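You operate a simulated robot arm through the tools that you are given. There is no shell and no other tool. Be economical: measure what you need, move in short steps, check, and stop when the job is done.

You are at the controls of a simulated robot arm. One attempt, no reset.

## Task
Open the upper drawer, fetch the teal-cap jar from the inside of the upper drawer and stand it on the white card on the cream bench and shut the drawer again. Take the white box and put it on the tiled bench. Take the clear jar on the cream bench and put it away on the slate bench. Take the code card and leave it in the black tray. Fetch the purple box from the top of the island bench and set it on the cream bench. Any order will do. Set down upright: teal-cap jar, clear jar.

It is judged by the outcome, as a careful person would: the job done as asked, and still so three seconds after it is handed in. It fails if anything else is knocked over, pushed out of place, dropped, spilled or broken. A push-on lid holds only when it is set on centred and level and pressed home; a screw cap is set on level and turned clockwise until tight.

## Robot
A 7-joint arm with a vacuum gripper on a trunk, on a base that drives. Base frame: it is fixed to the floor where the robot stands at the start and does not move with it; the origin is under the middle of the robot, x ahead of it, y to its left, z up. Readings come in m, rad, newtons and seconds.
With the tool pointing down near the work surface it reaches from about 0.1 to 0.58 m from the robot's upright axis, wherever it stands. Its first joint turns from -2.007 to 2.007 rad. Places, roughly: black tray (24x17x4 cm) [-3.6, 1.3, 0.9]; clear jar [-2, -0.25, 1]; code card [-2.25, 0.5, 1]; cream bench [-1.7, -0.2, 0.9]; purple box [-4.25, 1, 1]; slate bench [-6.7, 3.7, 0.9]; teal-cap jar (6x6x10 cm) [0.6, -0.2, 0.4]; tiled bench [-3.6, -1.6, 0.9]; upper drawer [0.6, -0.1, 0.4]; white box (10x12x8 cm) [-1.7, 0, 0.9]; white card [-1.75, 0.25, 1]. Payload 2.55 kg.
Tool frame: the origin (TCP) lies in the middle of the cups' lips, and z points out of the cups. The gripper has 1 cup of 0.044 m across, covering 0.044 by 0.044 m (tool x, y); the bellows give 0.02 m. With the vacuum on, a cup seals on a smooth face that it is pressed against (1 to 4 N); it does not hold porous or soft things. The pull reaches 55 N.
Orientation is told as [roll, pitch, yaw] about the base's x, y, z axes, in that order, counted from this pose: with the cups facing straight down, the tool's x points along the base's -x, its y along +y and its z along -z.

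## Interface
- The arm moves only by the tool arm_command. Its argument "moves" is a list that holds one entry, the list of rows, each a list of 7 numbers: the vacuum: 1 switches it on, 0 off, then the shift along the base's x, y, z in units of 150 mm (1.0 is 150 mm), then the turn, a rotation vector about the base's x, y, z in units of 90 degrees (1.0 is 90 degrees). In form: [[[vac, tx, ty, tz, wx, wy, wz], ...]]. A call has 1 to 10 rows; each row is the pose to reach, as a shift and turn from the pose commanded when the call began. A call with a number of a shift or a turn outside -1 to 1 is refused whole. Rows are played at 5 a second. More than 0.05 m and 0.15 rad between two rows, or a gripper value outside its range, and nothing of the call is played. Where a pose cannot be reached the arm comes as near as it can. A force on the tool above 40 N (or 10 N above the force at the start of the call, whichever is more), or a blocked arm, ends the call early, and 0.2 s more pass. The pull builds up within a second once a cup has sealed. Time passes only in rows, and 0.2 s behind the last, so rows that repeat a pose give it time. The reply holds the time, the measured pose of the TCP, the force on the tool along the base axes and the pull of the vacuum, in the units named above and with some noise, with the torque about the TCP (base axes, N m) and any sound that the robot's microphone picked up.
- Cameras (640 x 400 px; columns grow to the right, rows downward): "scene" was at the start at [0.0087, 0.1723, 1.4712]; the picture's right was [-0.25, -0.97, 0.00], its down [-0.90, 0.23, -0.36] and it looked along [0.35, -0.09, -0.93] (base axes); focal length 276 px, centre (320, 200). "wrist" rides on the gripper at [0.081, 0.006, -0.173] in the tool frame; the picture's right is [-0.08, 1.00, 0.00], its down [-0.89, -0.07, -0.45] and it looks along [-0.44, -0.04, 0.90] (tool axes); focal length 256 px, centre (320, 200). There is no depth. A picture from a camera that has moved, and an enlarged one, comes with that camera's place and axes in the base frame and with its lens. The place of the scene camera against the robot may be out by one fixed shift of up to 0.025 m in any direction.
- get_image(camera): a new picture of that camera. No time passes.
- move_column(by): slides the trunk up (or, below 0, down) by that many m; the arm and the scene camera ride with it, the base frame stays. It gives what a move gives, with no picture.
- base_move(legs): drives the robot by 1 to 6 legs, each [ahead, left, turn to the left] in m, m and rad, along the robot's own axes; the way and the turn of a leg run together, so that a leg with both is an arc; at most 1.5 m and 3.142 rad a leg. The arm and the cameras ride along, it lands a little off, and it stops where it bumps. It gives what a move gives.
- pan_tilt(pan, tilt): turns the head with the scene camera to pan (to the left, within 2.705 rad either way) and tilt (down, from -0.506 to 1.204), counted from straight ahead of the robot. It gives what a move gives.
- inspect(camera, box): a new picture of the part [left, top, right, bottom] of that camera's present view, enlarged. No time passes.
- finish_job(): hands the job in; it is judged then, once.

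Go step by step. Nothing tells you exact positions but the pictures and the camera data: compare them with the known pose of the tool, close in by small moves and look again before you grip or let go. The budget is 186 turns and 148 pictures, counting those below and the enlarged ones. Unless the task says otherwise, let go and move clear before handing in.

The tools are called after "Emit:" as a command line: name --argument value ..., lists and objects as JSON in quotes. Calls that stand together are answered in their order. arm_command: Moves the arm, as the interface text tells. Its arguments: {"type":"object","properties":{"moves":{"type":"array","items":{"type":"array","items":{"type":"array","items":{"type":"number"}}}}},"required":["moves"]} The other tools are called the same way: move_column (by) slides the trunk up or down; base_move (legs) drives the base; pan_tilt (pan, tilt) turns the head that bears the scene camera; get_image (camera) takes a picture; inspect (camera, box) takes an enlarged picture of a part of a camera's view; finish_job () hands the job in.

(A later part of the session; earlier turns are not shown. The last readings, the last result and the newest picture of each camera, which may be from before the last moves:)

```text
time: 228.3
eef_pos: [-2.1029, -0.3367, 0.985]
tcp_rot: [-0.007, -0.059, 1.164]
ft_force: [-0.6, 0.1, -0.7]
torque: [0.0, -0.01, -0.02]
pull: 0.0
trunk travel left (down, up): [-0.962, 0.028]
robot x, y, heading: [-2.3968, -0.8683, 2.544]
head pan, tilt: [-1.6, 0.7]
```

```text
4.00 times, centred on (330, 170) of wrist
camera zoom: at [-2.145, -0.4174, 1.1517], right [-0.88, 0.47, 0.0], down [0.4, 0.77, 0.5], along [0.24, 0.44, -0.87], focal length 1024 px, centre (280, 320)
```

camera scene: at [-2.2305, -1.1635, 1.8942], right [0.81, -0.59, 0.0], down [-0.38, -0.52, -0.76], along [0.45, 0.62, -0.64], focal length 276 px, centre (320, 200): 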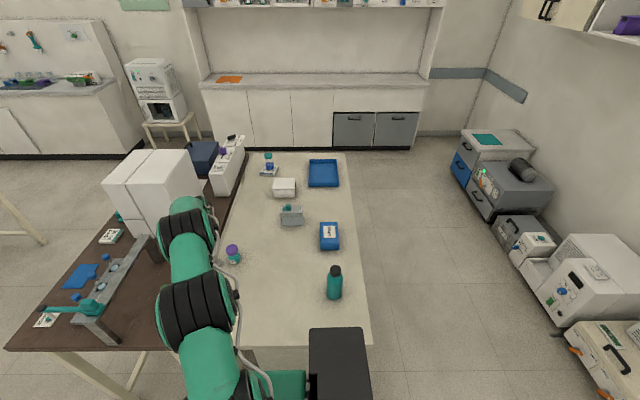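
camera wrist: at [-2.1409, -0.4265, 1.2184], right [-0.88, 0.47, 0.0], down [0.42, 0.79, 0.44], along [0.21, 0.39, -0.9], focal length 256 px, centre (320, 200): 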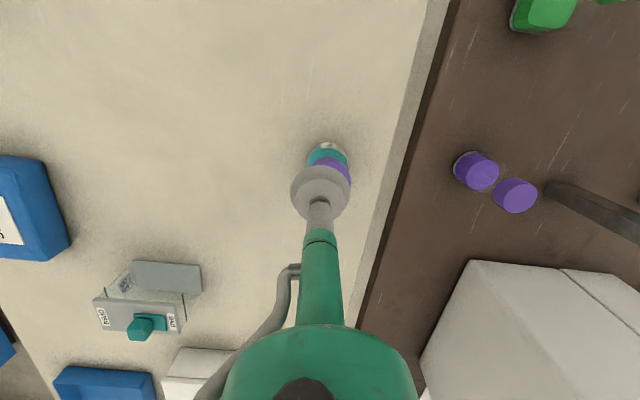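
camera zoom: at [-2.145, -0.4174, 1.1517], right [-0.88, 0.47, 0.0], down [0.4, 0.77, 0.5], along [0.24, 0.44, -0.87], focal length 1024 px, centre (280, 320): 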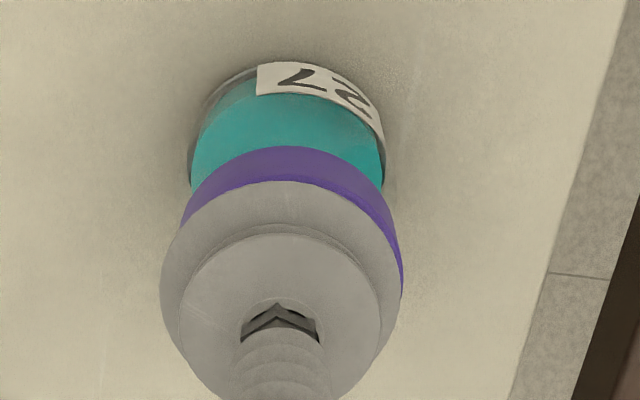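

Lined up within a couple of mm. Descending with vacuum.

Emit:
arm_command --moves '[[[1, -0.01, 0.01, -0.05, 0, 0, 0], [1, -0.01, 0.015, -0.1, 0, 0, 0], [1, -0.01, 0.015, -0.14, 0, 0, 0], [1, -0.01, 0.015, -0.14, 0, 0, 0]]]'

```text
time: 229.3
eef_pos: [-2.1028, -0.3333, 0.9636]
tcp_rot: [-0.008, -0.057, 1.165]
ft_force: [0.1, 0.3, -0.5]
torque: [0.05, 0.0, 0.01]
pull: 0.0
trunk travel left (down, up): [-0.962, 0.028]
robot x, y, heading: [-2.3999, -0.8725, 2.546]
head pan, tilt: [-1.6, 0.7]
```

Emit:
arm_command --moves '[[[1, 0, 0, -0.04, 0, 0, 0], [1, 0, 0, -0.06, 0, 0, 0], [1, 0, 0, -0.06, 0, 0, 0]]]'

Emit:
inspect --camera "wrist" --box '[260, 120, 400, 220]'

```text
time: 230.1
eef_pos: [-2.1034, -0.3352, 0.9552]
tcp_rot: [-0.007, -0.059, 1.163]
ft_force: [1.0, 0.4, 0.1]
torque: [0.0, 0.02, -0.01]
pull: 0.0
trunk travel left (down, up): [-0.962, 0.028]
robot x, y, heading: [-2.4013, -0.8695, 2.544]
head pan, tilt: [-1.6, 0.7]
```

```text
4.00 times, centred on (330, 170) of wrist
camera zoom: at [-2.1455, -0.4153, 1.1225], right [-0.88, 0.47, 0.0], down [0.4, 0.77, 0.5], along [0.23, 0.44, -0.87], focal length 1024 px, centre (280, 320)
```

zoom: 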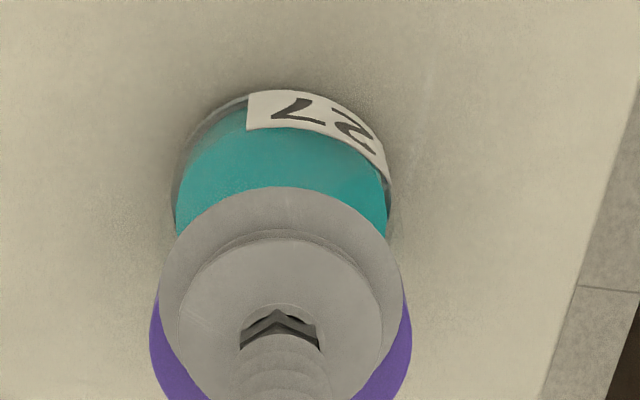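

The cup sits about 1 cm short of the cap's centre. I'll lift a touch and shift outward with slightly more tilt.

Emit:
arm_command --moves '[[[0, 0, 0, 0.06, 0, 0, 0], [0, 0.027, 0.06, 0.06, 0.0166, -0.0094, 0], [0, 0.027, 0.06, 0.04, 0.0166, -0.0094, 0], [0, 0.027, 0.06, 0.04, 0.0166, -0.0094, 0]]]'

Emit:
inspect --camera "wrist" --box '[260, 120, 400, 220]'

```text
time: 231.1
eef_pos: [-2.0986, -0.3264, 0.9602]
tcp_rot: [-0.01, -0.089, 1.163]
ft_force: [1.0, 0.0, 0.8]
torque: [-0.03, 0.0, 0.0]
pull: 0.1
trunk travel left (down, up): [-0.962, 0.028]
robot x, y, heading: [-2.3987, -0.8686, 2.543]
head pan, tilt: [-1.6, 0.7]
```

```text
4.00 times, centred on (330, 170) of wrist
camera zoom: at [-2.1436, -0.4106, 1.1253], right [-0.88, 0.47, 0.0], down [0.4, 0.75, 0.52], along [0.25, 0.46, -0.85], focal length 1024 px, centre (280, 320)
```

zoom: 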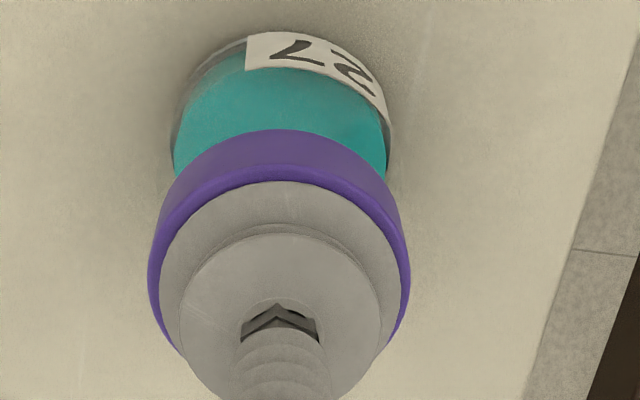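

Now concentric with the cap. Pressing down.

Emit:
arm_command --moves '[[[1, 0, 0, -0.03, 0, 0, 0], [1, 0, 0, -0.06, 0, 0, 0], [1, 0, 0, -0.08, 0, 0, 0], [1, 0, 0, -0.08, 0, 0, 0]]]'

```text
time: 232.1
eef_pos: [-2.097, -0.3229, 0.9547]
tcp_rot: [-0.012, -0.101, 1.165]
ft_force: [1.2, 2.5, 24.5]
torque: [-0.34, 0.28, 0.06]
pull: 54.3
trunk travel left (down, up): [-0.962, 0.028]
robot x, y, heading: [-2.4012, -0.8699, 2.547]
head pan, tilt: [-1.6, 0.7]
```

Sealed. I'll lift straight up, then draw back and level the tool.

Emit:
arm_command --moves '[[[1, 0, 0, 0.06, 0, 0, 0], [1, 0, 0, 0.15, 0, 0, 0], [1, -0.02, -0.05, 0.35, 0, 0, 0], [1, -0.05, -0.12, 0.6, 0, 0, 0], [1, -0.1, -0.2, 0.85, -0.03, 0.018, 0], [1, -0.15, -0.3, 1.0, -0.05, 0.0281, 0]]]'

Emit:
get_image --camera "wrist"

```text
time: 233.5
eef_pos: [-2.124, -0.3696, 1.0998]
tcp_rot: [-0.003, 0.001, 1.164]
ft_force: [0.2, 0.2, -0.1]
torque: [0.0, -0.01, 0.05]
pull: 54.4
trunk travel left (down, up): [-0.962, 0.028]
robot x, y, heading: [-2.4, -0.8707, 2.548]
head pan, tilt: [-1.6, 0.7]
```

```text
44 pictures are left
camera wrist: at [-2.1614, -0.4416, 1.2726], right [-0.88, 0.47, 0.0], down [0.42, 0.79, 0.44], along [0.21, 0.39, -0.9], focal length 256 px, centre (320, 200)
```

wrist: 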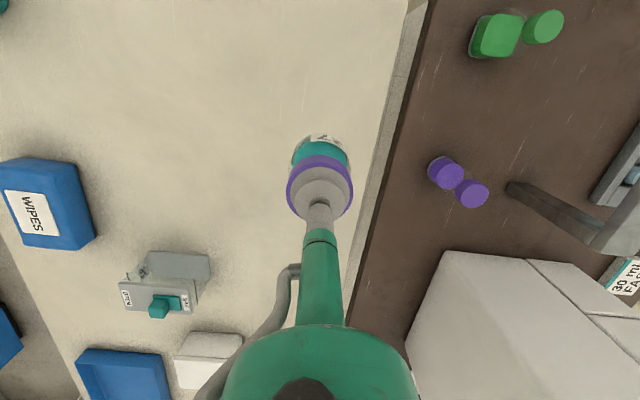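

The jar is held level. I'll slide away from the bench, retract, and swing the arm back to the front.

Emit:
base_move --legs '[[0, 0.33, 0]]'

Emit:
arm_command --moves '[[[1, -0.1, -0.19, 0, 0, 0, 0], [1, -0.2, -0.38, 0, 0, 0, 0], [1, -0.31, -0.57, 0, 0, 0, 0], [1, -0.418, -0.76, 0, 0, 0, 0]]]'

Emit:
arm_command --moves '[[[1, -0.265, 0.129, 0, 0, 0, 0.0637], [1, -0.542, 0.232, 0, 0, 0, 0.1274], [1, -0.827, 0.305, 0, 0, 0, 0.191]]]'

Emit:
arm_command --moves '[[[1, -0.291, 0.045, 0, 0, 0, 0.0637], [1, -0.585, 0.061, 0, 0, 0, 0.1274], [1, -0.879, 0.048, 0, 0, 0, 0.191]]]'

Emit:
arm_command --moves '[[[1, -0.292, -0.043, 0, 0, 0, 0.0637], [1, -0.577, -0.115, 0, 0, 0, 0.1274], [1, -0.855, -0.215, 0, 0, 0, 0.191]]]'

Emit:
arm_command --moves '[[[1, -0.265, -0.127, 0, 0, 0, 0.0637], [1, -0.517, -0.28, 0, 0, 0, 0.1274], [1, -0.753, -0.458, 0, 0, 0, 0.191]]]'

Emit:
arm_command --moves '[[[1, -0.216, -0.2, 0, 0, 0, 0.0637], [1, -0.411, -0.421, 0, 0, 0, 0.1274]]]'

```text
time: 235.7
eef_pos: [-2.3178, -0.6466, 1.0993]
tcp_rot: [-0.002, 0.001, 1.177]
ft_force: [-0.5, 0.1, -1.0]
torque: [-0.02, 0.0, 0.01]
pull: 55.6
trunk travel left (down, up): [-0.962, 0.028]
robot x, y, heading: [-2.5843, -1.151, 2.558]
head pan, tilt: [-1.6, 0.7]
```

```text
time: 236.7
eef_pos: [-2.381, -0.7626, 1.1013]
tcp_rot: [-0.002, -0.002, 1.177]
ft_force: [-0.6, -0.5, -0.4]
torque: [-0.03, 0.0, 0.02]
pull: 54.8
trunk travel left (down, up): [-0.962, 0.028]
robot x, y, heading: [-2.5847, -1.1555, 2.553]
head pan, tilt: [-1.6, 0.7]
```

```text
time: 237.5
eef_pos: [-2.5055, -0.7116, 1.1004]
tcp_rot: [-0.004, -0.001, 1.476]
ft_force: [-0.4, 0.4, -1.5]
torque: [-0.06, -0.03, 0.04]
pull: 54.4
trunk travel left (down, up): [-0.962, 0.028]
robot x, y, heading: [-2.5877, -1.1523, 2.557]
head pan, tilt: [-1.6, 0.7]
```

```text
time: 238.3
eef_pos: [-2.6384, -0.7054, 1.0985]
tcp_rot: [-0.001, 0.001, 1.775]
ft_force: [0.0, -1.1, -0.4]
torque: [-0.04, -0.05, 0.04]
pull: 55.4
trunk travel left (down, up): [-0.962, 0.028]
robot x, y, heading: [-2.5907, -1.1477, 2.556]
head pan, tilt: [-1.6, 0.7]
```

```text
time: 239.1
eef_pos: [-2.7632, -0.7395, 1.0986]
tcp_rot: [-0.006, -0.001, 2.078]
ft_force: [-0.6, 0.0, -1.0]
torque: [-0.03, -0.06, 0.01]
pull: 54.5
trunk travel left (down, up): [-0.962, 0.028]
robot x, y, heading: [-2.5857, -1.1521, 2.559]
head pan, tilt: [-1.6, 0.7]
```

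```text
time: 239.9
eef_pos: [-2.877, -0.8089, 1.0989]
tcp_rot: [-0.004, 0.0, 2.378]
ft_force: [-0.7, 0.2, -1.6]
torque: [0.0, -0.02, 0.04]
pull: 55.2
trunk travel left (down, up): [-0.962, 0.028]
robot x, y, heading: [-2.5877, -1.1499, 2.556]
head pan, tilt: [-1.6, 0.7]
```

```text
time: 240.5
eef_pos: [-2.9377, -0.8729, 1.0981]
tcp_rot: [-0.003, -0.002, 2.576]
ft_force: [-0.1, -0.1, -0.8]
torque: [0.01, -0.01, 0.06]
pull: 54.7
trunk travel left (down, up): [-0.962, 0.028]
robot x, y, heading: [-2.5896, -1.1526, 2.557]
head pan, tilt: [-1.6, 0.7]
```

Arm is in front with the jar secure. Driving through the corridor between the benches to the right-hand aisle.

Emit:
base_move --legs '[[0.7, 0, -0.02], [0.68, 0, 0]]'

Emit:
base_move --legs '[[0, -1.3, 0], [0, -1.25, 0]]'

Emit:
pan_tilt --pan 0.2 --tilt 0.35

Emit:
get_image --camera "scene"

```text
time: 247.6
eef_pos: [-4.0857, -0.1226, 1.0976]
tcp_rot: [-0.002, 0.002, 2.579]
ft_force: [-0.4, 0.4, -0.6]
torque: [0.0, -0.03, 0.0]
pull: 54.6
trunk travel left (down, up): [-0.962, 0.028]
robot x, y, heading: [-3.7359, -0.4027, 2.559]
head pan, tilt: [-1.6, 0.7]
```

```text
time: 260.2
eef_pos: [-2.7245, 2.0351, 1.0967]
tcp_rot: [-0.001, 0.0, 2.63]
ft_force: [0.6, -1.1, -0.3]
torque: [-0.05, -0.05, 0.03]
pull: 55.3
trunk travel left (down, up): [-0.962, 0.028]
robot x, y, heading: [-2.3631, 1.7766, 2.612]
head pan, tilt: [-1.6, 0.7]
```

```text
time: 262.0
eef_pos: [-2.7252, 2.0347, 1.0968]
tcp_rot: [-0.003, -0.002, 2.63]
ft_force: [0.2, 0.3, -0.7]
torque: [0.0, -0.03, 0.03]
pull: 54.9
trunk travel left (down, up): [-0.962, 0.028]
robot x, y, heading: [-2.3596, 1.7731, 2.613]
head pan, tilt: [0.201, 0.351]
```

```text
43 pictures are left
camera scene: at [-2.4717, 1.6325, 1.9256], right [0.32, 0.95, 0.0], down [0.33, -0.11, -0.94], along [-0.89, 0.31, -0.34], focal length 276 px, centre (320, 200)
```

scene: 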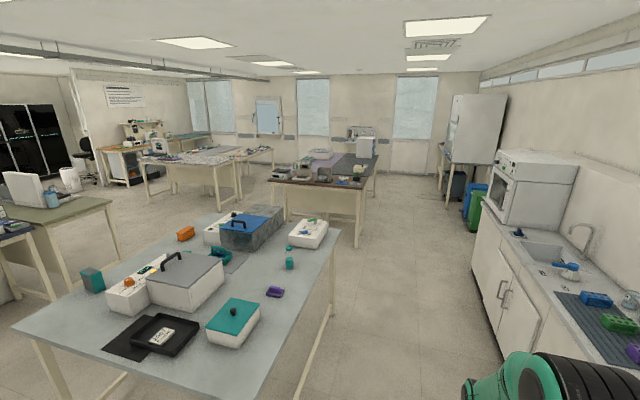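

The right-hand aisle is clear. I'll zoom on the bench beyond the island to identify the slate bench.

Emit:
inspect --camera "scene" --box '[230, 110, 410, 250]'

```text
2.86 times, centred on (320, 180) of scene
camera zoom: at [-2.4717, 1.6325, 1.9256], right [0.32, 0.95, 0.0], down [0.33, -0.11, -0.94], along [-0.89, 0.31, -0.34], focal length 789 px, centre (320, 257)
```

zoom: 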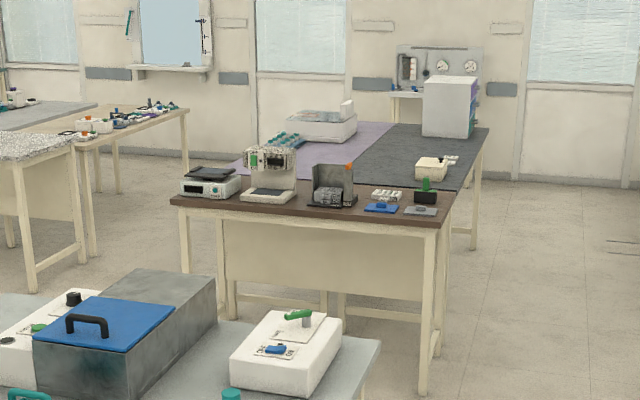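

The slate bench is the grey half behind the second brown bench, its right edge along the aisle. I'll drive down the aisle beside it.

Emit:
base_move --legs '[[0, 0, -0.08], [1.5, 0, 0]]'

Emit:
base_move --legs '[[1.5, 0, 0]]'

```text
time: 269.9
eef_pos: [-3.9274, 2.9325, 1.0973]
tcp_rot: [-0.003, -0.001, 2.542]
ft_force: [0.2, 0.2, -1.0]
torque: [-0.02, -0.06, 0.01]
pull: 54.8
trunk travel left (down, up): [-0.962, 0.028]
robot x, y, heading: [-3.5889, 2.6434, 2.521]
head pan, tilt: [0.201, 0.351]
```

```text
time: 277.4
eef_pos: [-5.1522, 3.8143, 1.0979]
tcp_rot: [-0.003, 0.0, 2.535]
ft_force: [-0.2, 0.3, -0.8]
torque: [-0.02, -0.02, 0.04]
pull: 54.9
trunk travel left (down, up): [-0.962, 0.028]
robot x, y, heading: [-4.8135, 3.5225, 2.517]
head pan, tilt: [0.201, 0.351]
```

Emit:
base_move --legs '[[1.4, 0, 0]]'

Emit:
pan_tilt --pan 1.5 --tilt 0.7

Emit:
get_image --camera "scene"

```text
time: 284.4
eef_pos: [-6.2924, 4.646, 1.0972]
tcp_rot: [-0.003, 0.0, 2.529]
ft_force: [0.5, 0.1, -0.5]
torque: [-0.01, -0.04, 0.04]
pull: 54.7
trunk travel left (down, up): [-0.962, 0.028]
robot x, y, heading: [-5.9594, 4.3513, 2.515]
head pan, tilt: [0.201, 0.351]
```

```text
time: 285.9
eef_pos: [-6.292, 4.6464, 1.0974]
tcp_rot: [-0.002, -0.002, 2.529]
ft_force: [0.4, 0.0, -0.9]
torque: [-0.02, 0.02, -0.01]
pull: 55.0
trunk travel left (down, up): [-0.962, 0.028]
robot x, y, heading: [-5.953, 4.3519, 2.512]
head pan, tilt: [1.499, 0.7]
```

```text
41 pictures are left
camera scene: at [-6.0517, 4.1179, 1.8942], right [-0.76, 0.65, 0.0], down [0.42, 0.49, -0.77], along [-0.49, -0.58, -0.64], focal length 276 px, centre (320, 200)
```

scene: 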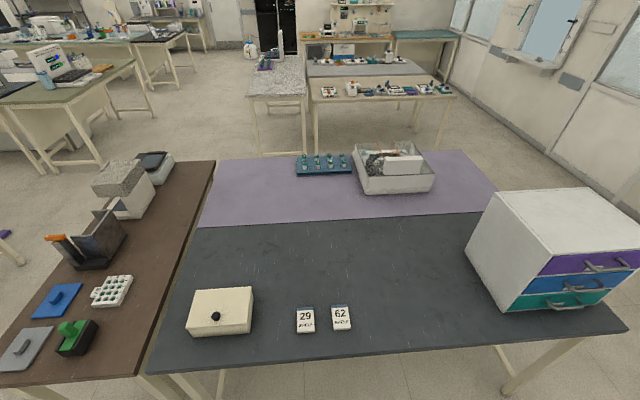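

The slate bench is right beside me, with a cream box, two number cards and a drawer unit on it. I'll read the cards.

Emit:
inspect --camera "scene" --box '[170, 260, 470, 390]'

```text
2.13 times, centred on (320, 325) of scene
camera zoom: at [-6.0517, 4.1179, 1.8942], right [-0.76, 0.65, 0.0], down [0.42, 0.49, -0.77], along [-0.49, -0.58, -0.64], focal length 589 px, centre (320, -67)
```

zoom: 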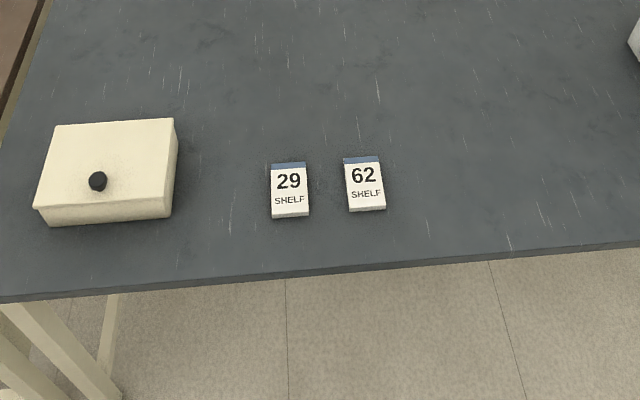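

I'll set the jar in the free area right of the "62" card. Moving ahead, turning to face the bench and closing in.

Emit:
base_move --legs '[[0.36, 0, 0], [0, 0, 1.59]]'

Emit:
base_move --legs '[[0.24, 0, 0]]'

Emit:
get_image --camera "wrist"

```text
time: 292.1
eef_pos: [-6.5349, 4.2217, 1.0978]
tcp_rot: [-0.003, -0.001, -2.157]
ft_force: [0.4, -0.3, -0.6]
torque: [0.0, -0.01, -0.01]
pull: 54.8
trunk travel left (down, up): [-0.962, 0.028]
robot x, y, heading: [-6.2479, 4.5606, -2.176]
head pan, tilt: [1.499, 0.7]
```

```text
time: 293.9
eef_pos: [-6.6716, 4.0243, 1.0968]
tcp_rot: [-0.002, -0.001, -2.16]
ft_force: [-0.6, -0.1, -0.3]
torque: [0.02, -0.02, 0.04]
pull: 54.6
trunk travel left (down, up): [-0.962, 0.028]
robot x, y, heading: [-6.3884, 4.3667, -2.181]
head pan, tilt: [1.499, 0.7]
```

```text
39 pictures are left
camera wrist: at [-6.6206, 4.0876, 1.2703], right [0.79, -0.62, 0.0], down [-0.55, -0.7, 0.45], along [-0.28, -0.35, -0.9], focal length 256 px, centre (320, 200)
```

wrist: 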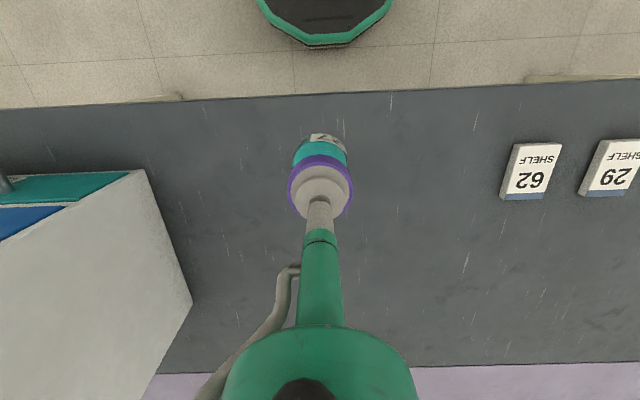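

The jar hangs over free slate surface. I'll move 8 cm further in and lower it.

Emit:
arm_command --moves '[[[1, -0.15, -0.22, 0, 0, 0, 0], [1, -0.305, -0.437, 0, 0, 0, 0], [1, -0.305, -0.437, -0.3, 0, 0, 0], [1, -0.305, -0.437, -0.6, 0, 0, 0], [1, -0.305, -0.437, -0.8, 0, 0, 0], [1, -0.305, -0.437, -0.86, 0, 0, 0], [1, -0.305, -0.437, -0.86, 0, 0, 0]]]'

Emit:
arm_command --moves '[[[1, 0, 0, -0.03, 0, 0, 0], [1, 0, 0, -0.05, 0, 0, 0], [1, 0, 0, -0.05, 0, 0, 0]]]'

```text
time: 295.5
eef_pos: [-6.7174, 3.9587, 0.9691]
tcp_rot: [-0.001, -0.001, -2.158]
ft_force: [0.4, 0.0, -0.9]
torque: [0.05, -0.04, 0.02]
pull: 54.7
trunk travel left (down, up): [-0.962, 0.028]
robot x, y, heading: [-6.385, 4.3681, -2.177]
head pan, tilt: [1.499, 0.7]
```

```text
time: 296.3
eef_pos: [-6.7172, 3.9583, 0.9601]
tcp_rot: [-0.003, 0.0, -2.159]
ft_force: [0.1, -0.3, -0.2]
torque: [0.01, -0.04, 0.03]
pull: 54.9
trunk travel left (down, up): [-0.962, 0.028]
robot x, y, heading: [-6.3837, 4.3665, -2.176]
head pan, tilt: [1.499, 0.7]
```

Emit:
arm_command --moves '[[[1, 0, 0, -0.02, 0, 0, 0], [1, 0, 0, -0.035, 0, 0, 0], [1, 0, 0, -0.035, 0, 0, 0]]]'

Emit:
inspect --camera "wrist" --box '[240, 90, 400, 220]'

```text
time: 297.1
eef_pos: [-6.7177, 3.9587, 0.9565]
tcp_rot: [-0.002, -0.001, -2.159]
ft_force: [1.4, 1.6, 7.1]
torque: [-0.05, 0.02, 0.04]
pull: 54.7
trunk travel left (down, up): [-0.962, 0.028]
robot x, y, heading: [-6.3873, 4.3666, -2.176]
head pan, tilt: [1.499, 0.7]
```

```text
3.08 times, centred on (320, 155) of wrist
camera zoom: at [-6.6665, 4.0227, 1.1297], right [0.79, -0.62, 0.0], down [-0.55, -0.7, 0.45], along [-0.28, -0.35, -0.89], focal length 788 px, centre (320, 338)
```

zoom: 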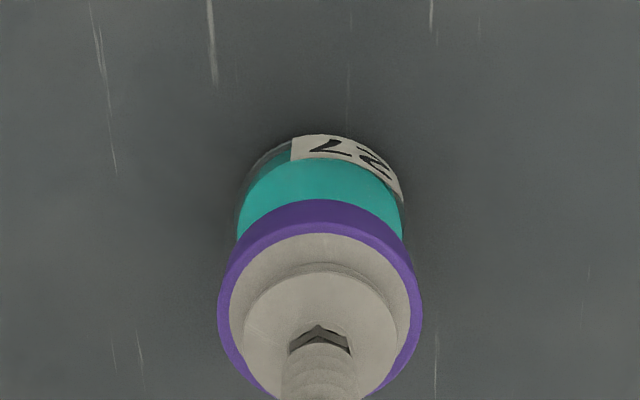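

Contact at 7 N, jar upright. Releasing and lifting.

Emit:
arm_command --moves '[[[0, 0, 0, 0, 0, 0, 0], [0, 0, 0, 0, 0, 0, 0], [0, 0, 0, 0, 0, 0, 0], [0, 0, 0, 0.05, 0, 0, 0], [0, 0, 0, 0.2, 0, 0, 0], [0, 0, 0, 0.5, 0, 0, 0], [0, 0.1, 0.15, 0.8, 0, 0, 0], [0, 0.2, 0.3, 1.0, 0, 0, 0]]]'

Emit:
get_image --camera "wrist"

```text
refused: row 7 steps farther than a row can; nothing moved
```

```text
37 pictures are left
camera wrist: at [-6.6665, 4.0227, 1.1297], right [0.79, -0.62, 0.0], down [-0.55, -0.7, 0.45], along [-0.28, -0.35, -0.89], focal length 256 px, centre (320, 200)
```

wrist: 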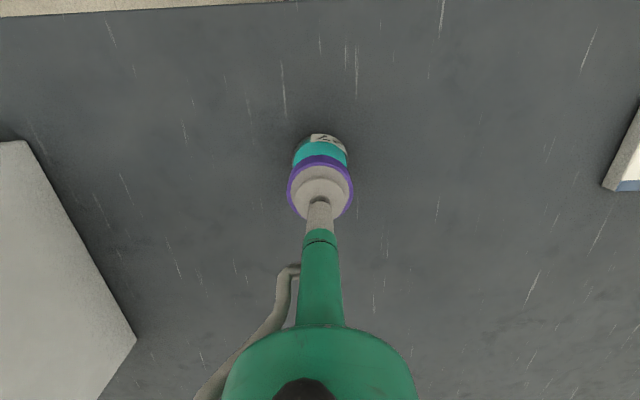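

Emit:
arm_command --moves '[[[0, 0, 0, 0, 0, 0, 0], [0, 0, 0, 0, 0, 0, 0], [0, 0, 0, 0, 0, 0, 0], [0, 0, 0, 0.05, 0, 0, 0], [0, 0, 0, 0.2, 0, 0, 0], [0, 0, 0, 0.45, 0, 0, 0], [0, 0, 0, 0.7, 0, 0, 0], [0, 0.1, 0.15, 0.9, 0, 0, 0]]]'

Emit:
get_image --camera "wrist"

```text
time: 298.9
eef_pos: [-6.7012, 3.9849, 1.0935]
tcp_rot: [-0.002, 0.0, -2.159]
ft_force: [-0.1, 0.3, -0.3]
torque: [-0.02, 0.03, 0.0]
pull: 0.0
trunk travel left (down, up): [-0.962, 0.028]
robot x, y, heading: [-6.3845, 4.3714, -2.17]
head pan, tilt: [1.499, 0.7]
```

```text
36 pictures are left
camera wrist: at [-6.6509, 4.0485, 1.2653], right [0.79, -0.62, 0.0], down [-0.55, -0.7, 0.45], along [-0.28, -0.35, -0.89], focal length 256 px, centre (320, 200)
```

wrist: 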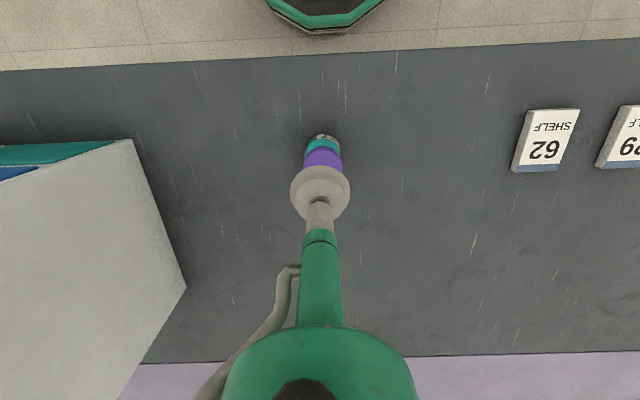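

The clear jar stands upright on the slate bench. Now I'll go for the purple box on the floor.

Emit:
base_move --legs '[[-0.26, 0, 0], [0, 0, 1.563], [1.5, 0, 0], [0.73, 0, 0]]'

Emit:
base_move --legs '[[0, -1.1, 0], [0, -1.05, 0]]'

Emit:
pan_tilt --pan 0.0 --tilt 0.9

Emit:
get_image --camera "scene"

```text
time: 315.1
eef_pos: [-4.0279, 2.9841, 1.0914]
tcp_rot: [-0.002, 0.0, -0.58]
ft_force: [0.1, 0.2, 0.1]
torque: [0.01, 0.0, 0.01]
pull: 0.1
trunk travel left (down, up): [-0.962, 0.028]
robot x, y, heading: [-4.4131, 3.2979, -0.601]
head pan, tilt: [1.499, 0.7]
```

```text
time: 325.9
eef_pos: [-5.3131, 1.1851, 1.0921]
tcp_rot: [-0.002, -0.002, -0.631]
ft_force: [0.3, 0.1, 1.1]
torque: [0.0, -0.01, 0.02]
pull: 0.1
trunk travel left (down, up): [-0.962, 0.028]
robot x, y, heading: [-5.6874, 1.5192, -0.65]
head pan, tilt: [1.499, 0.7]
```

```text
time: 327.5
eef_pos: [-5.3135, 1.1848, 1.0919]
tcp_rot: [-0.001, 0.0, -0.631]
ft_force: [-0.1, -0.6, 0.5]
torque: [0.03, 0.01, 0.04]
pull: 0.1
trunk travel left (down, up): [-0.962, 0.028]
robot x, y, heading: [-5.6844, 1.5215, -0.651]
head pan, tilt: [0.0, 0.901]
```

```text
35 pictures are left
camera scene: at [-5.5511, 1.6602, 1.878], right [-0.6, -0.8, 0.0], down [-0.63, 0.47, -0.62], along [0.5, -0.37, -0.78], focal length 276 px, centre (320, 200)
```

scene: 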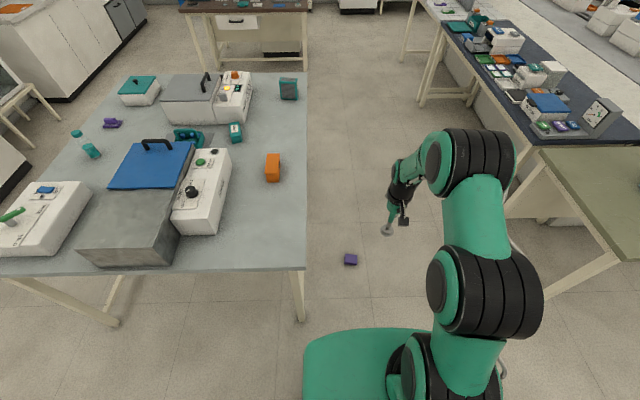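

The purple box lies at about (−4.948, 0.93). I'll drive closer, lower the trunk and look from the wrist.

Emit:
base_move --legs '[[0.43, 0, 0]]'

Emit:
move_column --by -0.4

Emit:
move_column --by -0.36

Emit:
get_image --camera "wrist"

```text
time: 330.3
eef_pos: [-4.97, 0.9288, 1.0915]
tcp_rot: [-0.002, 0.0, -0.616]
ft_force: [0.4, 0.3, 0.1]
torque: [0.0, -0.01, 0.0]
pull: 0.0
trunk travel left (down, up): [-0.962, 0.028]
robot x, y, heading: [-5.3424, 1.2574, -0.63]
head pan, tilt: [0.0, 0.901]
stopped in leg 1: the robot was blocked; the commanded pose is now the measured one
```

```text
time: 334.1
eef_pos: [-4.9702, 0.9307, 0.692]
tcp_rot: [-0.003, -0.002, -0.616]
ft_force: [0.1, -0.9, 0.2]
torque: [0.0, 0.03, 0.01]
pull: 0.2
trunk travel left (down, up): [-0.562, 0.428]
robot x, y, heading: [-5.3467, 1.2589, -0.641]
head pan, tilt: [0.0, 0.901]
```

```text
time: 337.6
eef_pos: [-4.9691, 0.9301, 0.3315]
tcp_rot: [-0.001, 0.0, -0.617]
ft_force: [0.1, 0.3, -0.5]
torque: [-0.02, -0.01, 0.03]
pull: 0.0
trunk travel left (down, up): [-0.202, 0.788]
robot x, y, heading: [-5.349, 1.2603, -0.639]
head pan, tilt: [0.0, 0.901]
```

```text
34 pictures are left
camera wrist: at [-5.031, 0.9818, 0.5044], right [0.64, 0.77, 0.0], down [0.69, -0.57, 0.45], along [0.34, -0.29, -0.9], focal length 256 px, centre (320, 200)
```

wrist: 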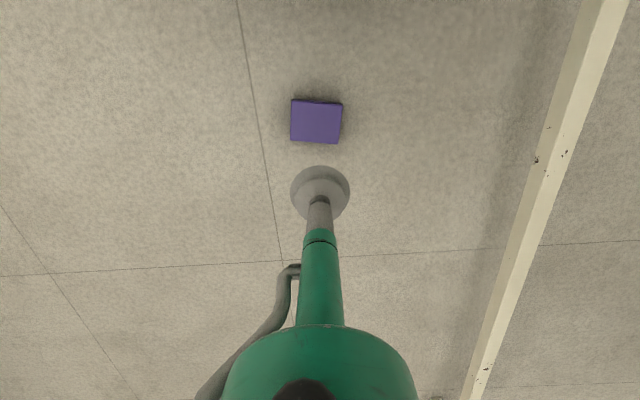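

The box lies flat right under the cup. I'll lower further.

Emit:
move_column --by -0.19

Emit:
arm_command --moves '[[[0, -0.06, -0.04, -0.2, 0, 0, 0], [0, -0.06, -0.04, -0.4, 0, 0, 0], [0, -0.06, -0.04, -0.4, 0, 0, 0]]]'

Emit:
get_image --camera "wrist"

```text
time: 339.7
eef_pos: [-4.9691, 0.9313, 0.1417]
tcp_rot: [-0.001, -0.002, -0.616]
ft_force: [-1.3, 0.7, 0.5]
torque: [-0.01, 0.03, -0.01]
pull: 0.1
trunk travel left (down, up): [-0.012, 0.978]
robot x, y, heading: [-5.3461, 1.2609, -0.64]
head pan, tilt: [0.0, 0.901]
```

```text
time: 340.5
eef_pos: [-4.9787, 0.9257, 0.0835]
tcp_rot: [-0.001, 0.0, -0.616]
ft_force: [0.2, 0.5, 1.1]
torque: [0.0, -0.01, 0.01]
pull: 0.0
trunk travel left (down, up): [-0.012, 0.978]
robot x, y, heading: [-5.3456, 1.2576, -0.637]
head pan, tilt: [0.0, 0.901]
```

```text
33 pictures are left
camera wrist: at [-5.0403, 0.9769, 0.2561], right [0.64, 0.77, 0.0], down [0.69, -0.57, 0.45], along [0.34, -0.29, -0.9], focal length 256 px, centre (320, 200)
```

wrist: 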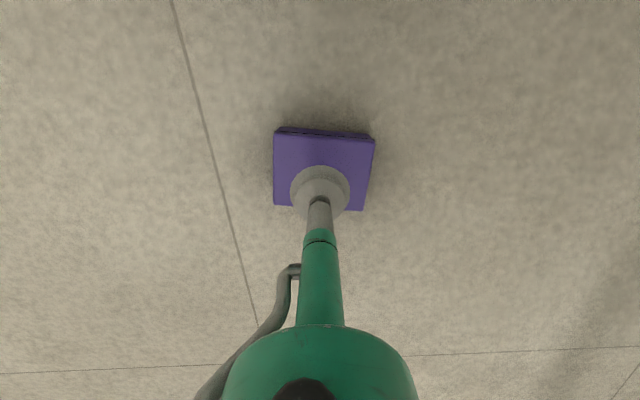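

Well centred. Lowering to seal.

Emit:
arm_command --moves '[[[1, 0, 0, -0.15, 0, 0, 0], [1, 0, 0, -0.28, 0, 0, 0], [1, 0, 0, -0.34, 0, 0, 0], [1, 0, 0, -0.34, 0, 0, 0]]]'

```text
time: 341.4
eef_pos: [-4.9793, 0.9235, 0.0357]
tcp_rot: [-0.001, 0.004, -0.614]
ft_force: [-6.0, 4.9, 18.3]
torque: [-0.12, -0.33, 0.01]
pull: 54.9
trunk travel left (down, up): [-0.012, 0.978]
robot x, y, heading: [-5.3473, 1.2592, -0.63]
head pan, tilt: [0.0, 0.901]
stopped in row 4: the force on the tool passed its limit at 42 N (the readings are from after the stop); the commanded pose is now the measured one
```

Sealed on the purple box. Raising it up gently, then strafing clear of the island leg.

Emit:
arm_command --moves '[[[1, 0, 0, 0.1, 0, 0, 0], [1, 0, 0, 0.3, 0, 0, 0], [1, 0, 0, 0.6, 0, 0, 0], [1, 0, 0, 0.9, 0, 0, 0]]]'

Emit:
move_column --by 0.4

Emit:
move_column --by 0.4

Emit:
move_column --by 0.16

Emit:
base_move --legs '[[0, -0.22, 0.02]]'

Emit:
get_image --camera "wrist"

```text
time: 342.4
eef_pos: [-4.9807, 0.9207, 0.1662]
tcp_rot: [-0.001, 0.004, -0.616]
ft_force: [0.4, 0.3, -2.1]
torque: [-0.01, 0.03, 0.0]
pull: 54.6
trunk travel left (down, up): [-0.012, 0.978]
robot x, y, heading: [-5.3461, 1.2592, -0.63]
head pan, tilt: [0.0, 0.901]
```

```text
time: 346.2
eef_pos: [-4.9784, 0.9219, 0.5664]
tcp_rot: [-0.002, 0.005, -0.615]
ft_force: [0.0, -0.7, -1.8]
torque: [0.03, 0.02, 0.01]
pull: 55.3
trunk travel left (down, up): [-0.412, 0.578]
robot x, y, heading: [-5.3477, 1.2562, -0.63]
head pan, tilt: [0.0, 0.901]
```

```text
time: 350.0
eef_pos: [-4.9791, 0.9216, 0.9678]
tcp_rot: [-0.001, 0.003, -0.613]
ft_force: [-0.2, -0.6, -1.5]
torque: [-0.01, 0.01, 0.02]
pull: 55.2
trunk travel left (down, up): [-0.812, 0.178]
robot x, y, heading: [-5.3451, 1.2544, -0.634]
head pan, tilt: [0.0, 0.901]
```

```text
time: 351.9
eef_pos: [-4.9783, 0.9218, 1.1268]
tcp_rot: [-0.002, 0.005, -0.613]
ft_force: [0.2, 0.4, -1.1]
torque: [-0.02, 0.02, 0.0]
pull: 55.1
trunk travel left (down, up): [-0.972, 0.018]
robot x, y, heading: [-5.3458, 1.2595, -0.626]
head pan, tilt: [0.0, 0.901]
```

```text
time: 353.5
eef_pos: [-5.0979, 0.7552, 1.1269]
tcp_rot: [-0.002, 0.003, -0.59]
ft_force: [-0.5, -0.8, -1.3]
torque: [-0.01, 0.02, 0.01]
pull: 55.2
trunk travel left (down, up): [-0.972, 0.018]
robot x, y, heading: [-5.4715, 1.0842, -0.611]
head pan, tilt: [0.0, 0.901]
```

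```text
32 pictures are left
camera wrist: at [-5.1597, 0.8046, 1.3002], right [0.62, 0.78, 0.0], down [0.7, -0.56, 0.44], along [0.35, -0.28, -0.9], focal length 256 px, centre (320, 200)
```

wrist: 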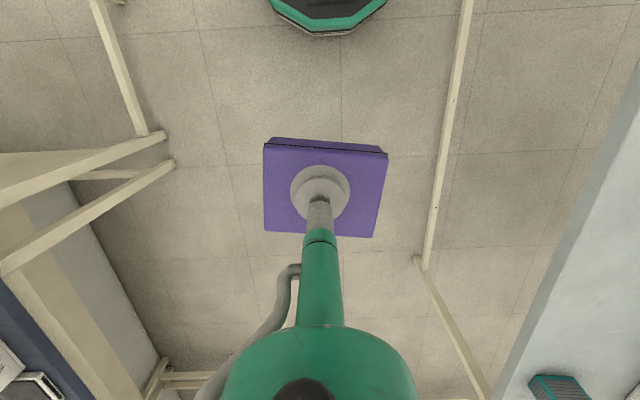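

The box is well held. Driving along the aisle in moderate legs, checking the hold.

Emit:
base_move --legs '[[0.6, 0, 0], [0.6, 0, 0]]'

Emit:
base_move --legs '[[0.6, 0, 0], [0.6, 0, 0]]'

Emit:
base_move --legs '[[0.65, 0, 0], [0.65, 0, 0]]'

```text
time: 359.9
eef_pos: [-4.1231, 0.0501, 1.1272]
tcp_rot: [-0.003, 0.004, -0.61]
ft_force: [0.0, 0.4, -0.8]
torque: [-0.02, 0.01, -0.01]
pull: 54.7
trunk travel left (down, up): [-0.972, 0.018]
robot x, y, heading: [-4.4947, 0.3859, -0.633]
head pan, tilt: [0.0, 0.901]
```

```text
time: 366.4
eef_pos: [-3.1341, -0.6637, 1.1274]
tcp_rot: [-0.002, 0.006, -0.609]
ft_force: [-0.6, 0.2, -2.2]
torque: [-0.04, 0.02, -0.01]
pull: 54.7
trunk travel left (down, up): [-0.972, 0.018]
robot x, y, heading: [-3.5009, -0.329, -0.634]
head pan, tilt: [0.0, 0.901]
```

```text
time: 373.2
eef_pos: [-2.1022, -1.4454, 1.1274]
tcp_rot: [0.0, 0.006, -0.619]
ft_force: [0.0, -0.5, -0.8]
torque: [0.0, 0.03, -0.02]
pull: 55.1
trunk travel left (down, up): [-0.972, 0.018]
robot x, y, heading: [-2.4705, -1.1043, -0.64]
head pan, tilt: [0.0, 0.901]
```

In position. Turning left to face the cream bench's far end.

Emit:
base_move --legs '[[0, 0, 0.8], [0, 0, 0.8]]'

Emit:
base_move --legs '[[0.15, 0, 0]]'

Emit:
get_image --camera "wrist"

```text
time: 377.8
eef_pos: [-2.134, -0.7368, 1.1277]
tcp_rot: [-0.001, 0.005, 0.968]
ft_force: [0.2, 0.4, -1.0]
torque: [0.0, -0.02, 0.0]
pull: 54.6
trunk travel left (down, up): [-0.972, 0.018]
robot x, y, heading: [-2.4645, -1.108, 0.949]
head pan, tilt: [0.0, 0.901]
```

```text
time: 379.1
eef_pos: [-2.053, -0.621, 1.1276]
tcp_rot: [-0.003, 0.003, 0.969]
ft_force: [0.1, 0.4, -1.2]
torque: [0.02, 0.01, 0.0]
pull: 54.8
trunk travel left (down, up): [-0.972, 0.018]
robot x, y, heading: [-2.3828, -0.994, 0.956]
head pan, tilt: [0.0, 0.901]
```

```text
31 pictures are left
camera wrist: at [-2.103, -0.6825, 1.3004], right [-0.78, 0.63, 0.0], down [0.56, 0.7, 0.44], along [0.28, 0.34, -0.9], focal length 256 px, centre (320, 200)
```

wrist: 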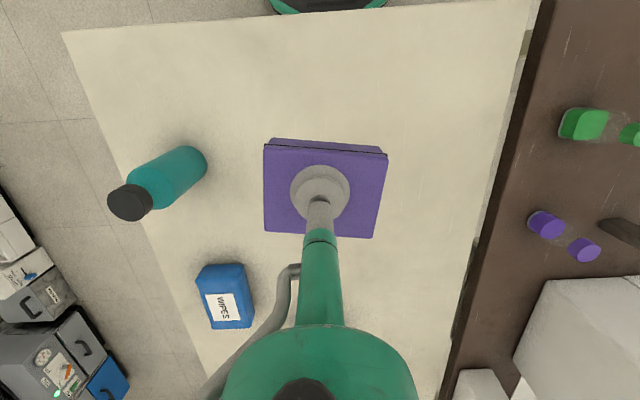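

Free bench surface below. Lowering the purple box.

Emit:
arm_command --moves '[[[1, 0, 0, -0.3, 0, 0, 0], [1, 0, 0, -0.6, 0, 0, 0], [1, 0, 0, -0.9, 0, 0, 0], [1, 0, 0, -1.0, 0, 0, 0]]]'

Emit:
arm_command --moves '[[[1, 0, 0, -0.15, 0, 0, 0], [1, 0, 0, -0.27, 0, 0, 0], [1, 0, 0, -0.32, 0, 0, 0], [1, 0, 0, -0.32, 0, 0, 0]]]'

```text
time: 380.1
eef_pos: [-2.0533, -0.6205, 0.9779]
tcp_rot: [-0.001, 0.002, 0.969]
ft_force: [0.4, -0.2, -1.7]
torque: [0.01, -0.01, 0.04]
pull: 54.7
trunk travel left (down, up): [-0.972, 0.018]
robot x, y, heading: [-2.3858, -0.9913, 0.951]
head pan, tilt: [0.0, 0.901]
```

```text
time: 381.1
eef_pos: [-2.0525, -0.6201, 0.9293]
tcp_rot: [-0.001, 0.005, 0.969]
ft_force: [0.0, -0.5, -2.3]
torque: [0.04, -0.03, -0.01]
pull: 54.8
trunk travel left (down, up): [-0.972, 0.018]
robot x, y, heading: [-2.3813, -0.9906, 0.95]
head pan, tilt: [0.0, 0.901]
```

Emit:
arm_command --moves '[[[1, 0, 0, -0.03, 0, 0, 0], [1, 0, 0, -0.05, 0, 0, 0], [1, 0, 0, -0.05, 0, 0, 0]]]'

Emit:
arm_command --moves '[[[1, 0, 0, -0.02, 0, 0, 0], [1, 0, 0, -0.035, 0, 0, 0], [1, 0, 0, -0.035, 0, 0, 0]]]'

```text
time: 381.9
eef_pos: [-2.0517, -0.6202, 0.9215]
tcp_rot: [-0.002, 0.006, 0.968]
ft_force: [0.8, -0.3, -1.1]
torque: [-0.01, -0.01, 0.03]
pull: 54.6
trunk travel left (down, up): [-0.972, 0.018]
robot x, y, heading: [-2.3832, -0.9931, 0.949]
head pan, tilt: [0.0, 0.901]
```

```text
time: 382.7
eef_pos: [-2.0518, -0.6204, 0.9178]
tcp_rot: [-0.002, 0.004, 0.969]
ft_force: [-1.0, -1.1, -0.2]
torque: [0.05, 0.04, 0.02]
pull: 54.6
trunk travel left (down, up): [-0.972, 0.018]
robot x, y, heading: [-2.3852, -0.9931, 0.953]
head pan, tilt: [0.0, 0.901]
```

Emit:
arm_command --moves '[[[1, 0, 0, -0.02, 0, 0, 0], [1, 0, 0, -0.03, 0, 0, 0], [1, 0, 0, -0.03, 0, 0, 0]]]'

```text
time: 383.5
eef_pos: [-2.0523, -0.6208, 0.9133]
tcp_rot: [-0.001, -0.001, 0.968]
ft_force: [2.3, -6.3, 21.3]
torque: [0.25, -0.05, -0.04]
pull: 55.7
trunk travel left (down, up): [-0.972, 0.018]
robot x, y, heading: [-2.3876, -0.992, 0.947]
head pan, tilt: [0.0, 0.901]
```

Firm contact. Releasing and lifting.

Emit:
arm_command --moves '[[[1, 0, 0, 0.015, 0, 0, 0], [0, 0, 0, 0.015, 0, 0, 0], [0, 0, 0, 0.015, 0, 0, 0], [0, 0, 0, 0.015, 0, 0, 0], [0, 0, 0, 0.06, 0, 0, 0], [0, 0, 0, 0.2, 0, 0, 0], [0, 0, 0, 0.5, 0, 0, 0], [0, 0, 0, 0.8, 0, 0, 0], [0, 0, 0, 1.0, 0, 0, 0]]]'

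Emit:
pan_tilt --pan 0.0 --tilt 0.7

Emit:
get_image --camera "scene"

```text
time: 385.5
eef_pos: [-2.0496, -0.6211, 1.0637]
tcp_rot: [-0.003, 0.006, 0.968]
ft_force: [-0.6, 0.4, 0.7]
torque: [0.05, -0.03, 0.0]
pull: 0.2
trunk travel left (down, up): [-0.972, 0.018]
robot x, y, heading: [-2.3849, -0.9882, 0.948]
head pan, tilt: [0.0, 0.901]
```

```text
time: 386.2
eef_pos: [-2.0511, -0.6205, 1.0621]
tcp_rot: [-0.003, 0.007, 0.968]
ft_force: [0.2, 0.2, -0.1]
torque: [0.0, -0.04, 0.0]
pull: 0.1
trunk travel left (down, up): [-0.972, 0.018]
robot x, y, heading: [-2.3829, -0.9876, 0.947]
head pan, tilt: [0.0, 0.7]
```

```text
30 pictures are left
camera scene: at [-2.4991, -0.8581, 1.9041], right [0.81, -0.58, 0.0], down [-0.38, -0.52, -0.76], along [0.45, 0.62, -0.64], focal length 276 px, centre (320, 200)
```

scene: 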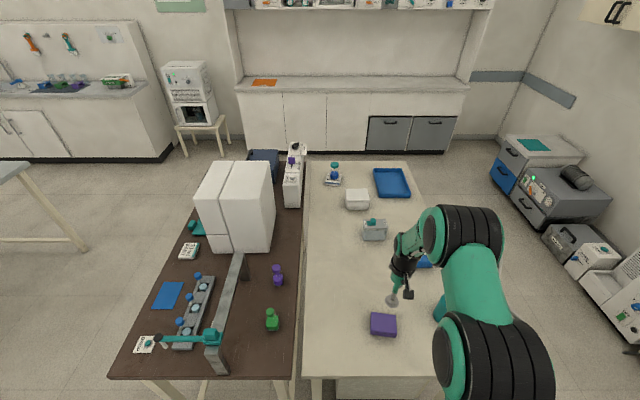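

The purple box is on the cream bench. Next, the white box: I'll drive round to the bench's front side.

Emit:
base_move --legs '[[-0.22, 0, 0.01], [0, -1.03, 0], [1.4, 0, 0]]'

Emit:
base_move --legs '[[0, 0, 1.57]]'

Emit:
get_image --camera "scene"

```text
time: 399.5
eef_pos: [-0.5568, -0.2029, 1.0618]
tcp_rot: [-0.003, 0.006, 1.011]
ft_force: [0.3, -0.3, 0.3]
torque: [0.01, 0.04, -0.01]
pull: 0.1
trunk travel left (down, up): [-0.972, 0.018]
robot x, y, heading: [-0.8766, -0.5838, 0.994]
head pan, tilt: [0.0, 0.7]
```

```text
time: 403.7
eef_pos: [-1.2486, -0.2547, 1.0626]
tcp_rot: [-0.001, 0.005, 2.549]
ft_force: [-0.2, -0.1, 0.1]
torque: [-0.04, 0.01, 0.02]
pull: 0.0
trunk travel left (down, up): [-0.972, 0.018]
robot x, y, heading: [-0.8707, -0.5879, 2.526]
head pan, tilt: [0.0, 0.7]
```

```text
29 pictures are left
camera scene: at [-0.9824, -0.7067, 1.9042], right [0.58, 0.82, 0.0], down [0.53, -0.37, -0.76], along [-0.63, 0.44, -0.64], focal length 276 px, centre (320, 200)
```

scene: 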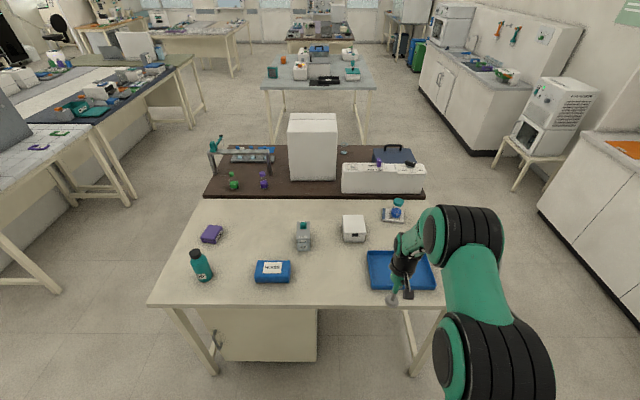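

The white box is straight ahead at about (−1.64, −0.05). I'll drive in, the base front passing just under the bench top between the leg and cabinet.

Emit:
base_move --legs '[[0.2, -0.07, 0.01], [0.16, 0, 0]]'

Emit:
get_image --camera "wrist"

```text
time: 406.3
eef_pos: [-1.5065, -0.0044, 1.0628]
tcp_rot: [0.0, 0.006, 2.567]
ft_force: [-0.4, 0.1, 0.6]
torque: [-0.03, -0.02, -0.02]
pull: 0.0
trunk travel left (down, up): [-0.972, 0.018]
robot x, y, heading: [-1.1294, -0.3294, 2.549]
head pan, tilt: [0.0, 0.7]
```

```text
28 pictures are left
camera wrist: at [-1.4425, -0.0534, 1.2361], right [-0.61, -0.79, 0.0], down [-0.71, 0.54, 0.44], along [-0.35, 0.27, -0.9], focal length 256 px, centre (320, 200)
```

wrist: 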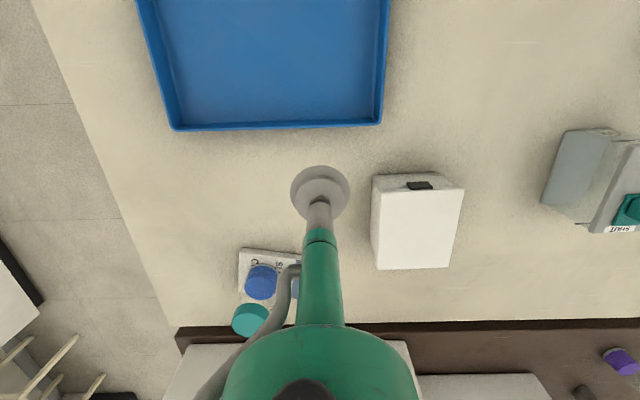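

Lid centre at about (−1.646, −0.045). Moving over it.

Emit:
arm_command --moves '[[[0, -0.28, -0.08, 0, 0, 0, 0], [0, -0.56, -0.16, 0, 0, 0, 0], [0, -0.8, -0.23, 0, 0, 0, 0], [0, -0.93, -0.27, 0, 0, 0, 0], [0, -0.93, -0.27, -0.25, 0, 0, 0], [0, -0.93, -0.27, -0.4, 0, 0, 0], [0, -0.93, -0.27, -0.4, 0, 0, 0]]]'

Emit:
get_image --camera "wrist"

```text
time: 407.9
eef_pos: [-1.6458, -0.0475, 1.0035]
tcp_rot: [-0.001, 0.004, 2.569]
ft_force: [0.6, 0.0, -0.5]
torque: [-0.02, -0.03, 0.0]
pull: 0.1
trunk travel left (down, up): [-0.972, 0.018]
robot x, y, heading: [-1.1283, -0.3309, 2.548]
head pan, tilt: [0.0, 0.7]
```

```text
27 pictures are left
camera wrist: at [-1.5823, -0.0963, 1.1763], right [-0.61, -0.79, 0.0], down [-0.71, 0.54, 0.44], along [-0.35, 0.27, -0.9], focal length 256 px, centre (320, 200)
```

wrist: 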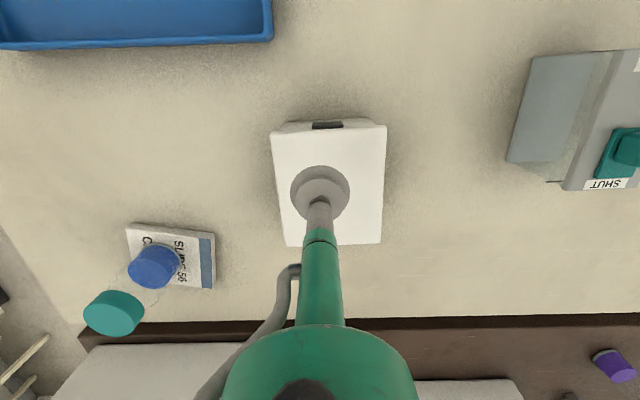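

Emit:
arm_command --moves '[[[1, -0.072, -0.017, -0.06, 0, 0, 0], [1, -0.072, -0.017, -0.12, 0, 0, 0], [1, -0.072, -0.017, -0.17, 0, 0, 0], [1, -0.072, -0.017, -0.17, 0, 0, 0]]]'

Emit:
arm_command --moves '[[[1, 0, 0, -0.03, 0, 0, 0], [1, 0, 0, -0.06, 0, 0, 0], [1, 0, 0, -0.06, 0, 0, 0]]]'

```text
time: 408.9
eef_pos: [-1.6559, -0.049, 0.9779]
tcp_rot: [-0.002, 0.006, 2.568]
ft_force: [-0.1, -0.3, -0.5]
torque: [0.02, 0.01, 0.0]
pull: 0.2
trunk travel left (down, up): [-0.972, 0.018]
robot x, y, heading: [-1.1267, -0.33, 2.546]
head pan, tilt: [0.0, 0.7]
```

```text
time: 409.7
eef_pos: [-1.6568, -0.0476, 0.9698]
tcp_rot: [-0.002, 0.006, 2.566]
ft_force: [0.6, 0.7, 0.4]
torque: [0.05, 0.01, 0.0]
pull: 0.1
trunk travel left (down, up): [-0.972, 0.018]
robot x, y, heading: [-1.1267, -0.3304, 2.548]
head pan, tilt: [0.0, 0.7]
```

Emit:
arm_command --moves '[[[1, 0, 0, -0.03, 0, 0, 0], [1, 0, 0, -0.05, 0, 0, 0], [1, 0, 0, -0.05, 0, 0, 0]]]'

Emit:
arm_command --moves '[[[1, 0, 0, -0.015, 0, 0, 0], [1, 0, 0, -0.03, 0, 0, 0], [1, 0, 0, -0.03, 0, 0, 0]]]'

```text
time: 410.5
eef_pos: [-1.658, -0.0479, 0.9609]
tcp_rot: [-0.004, 0.005, 2.567]
ft_force: [0.4, -1.0, -0.2]
torque: [0.0, -0.03, -0.01]
pull: 0.1
trunk travel left (down, up): [-0.972, 0.018]
robot x, y, heading: [-1.1299, -0.3272, 2.545]
head pan, tilt: [0.0, 0.7]
```

```text
time: 411.3
eef_pos: [-1.6567, -0.0475, 0.9556]
tcp_rot: [-0.001, 0.006, 2.567]
ft_force: [0.5, -0.8, -0.1]
torque: [0.0, 0.01, -0.01]
pull: 55.2
trunk travel left (down, up): [-0.972, 0.018]
robot x, y, heading: [-1.1269, -0.326, 2.546]
head pan, tilt: [0.0, 0.7]
```

Sealed. Lifting slowly, and checking the whole box comes with the lid.

Emit:
arm_command --moves '[[[1, 0, 0, 0.03, 0, 0, 0], [1, 0, 0, 0.1, 0, 0, 0], [1, 0, 0, 0.2, 0, 0, 0], [1, 0, 0, 0.4, 0, 0, 0], [1, 0, 0, 0.65, 0, 0, 0], [1, 0, 0, 0.9, 0, 0, 0]]]'

Emit:
inspect --camera "scene" --box '[260, 180, 460, 330]'

```text
time: 412.7
eef_pos: [-1.6566, -0.0468, 1.0922]
tcp_rot: [-0.001, 0.006, 2.568]
ft_force: [-0.9, -0.6, -1.3]
torque: [-0.03, 0.01, 0.03]
pull: 54.4
trunk travel left (down, up): [-0.972, 0.018]
robot x, y, heading: [-1.127, -0.3288, 2.546]
head pan, tilt: [0.0, 0.7]
```

```text
2.67 times, centred on (360, 255) of scene
camera zoom: at [-1.2306, -0.4511, 1.9042], right [0.56, 0.83, 0.0], down [0.53, -0.36, -0.77], along [-0.63, 0.43, -0.64], focal length 736 px, centre (213, 53)
```

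zoom: 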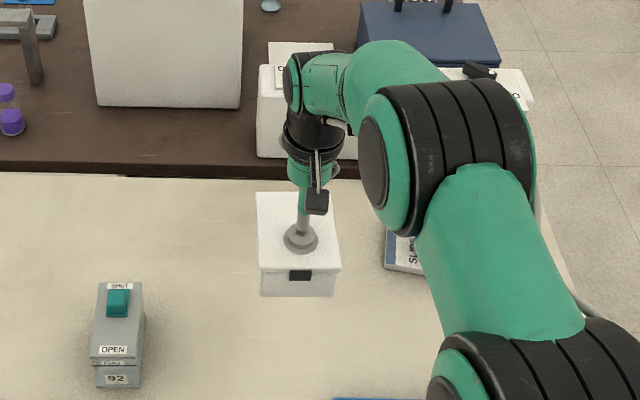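

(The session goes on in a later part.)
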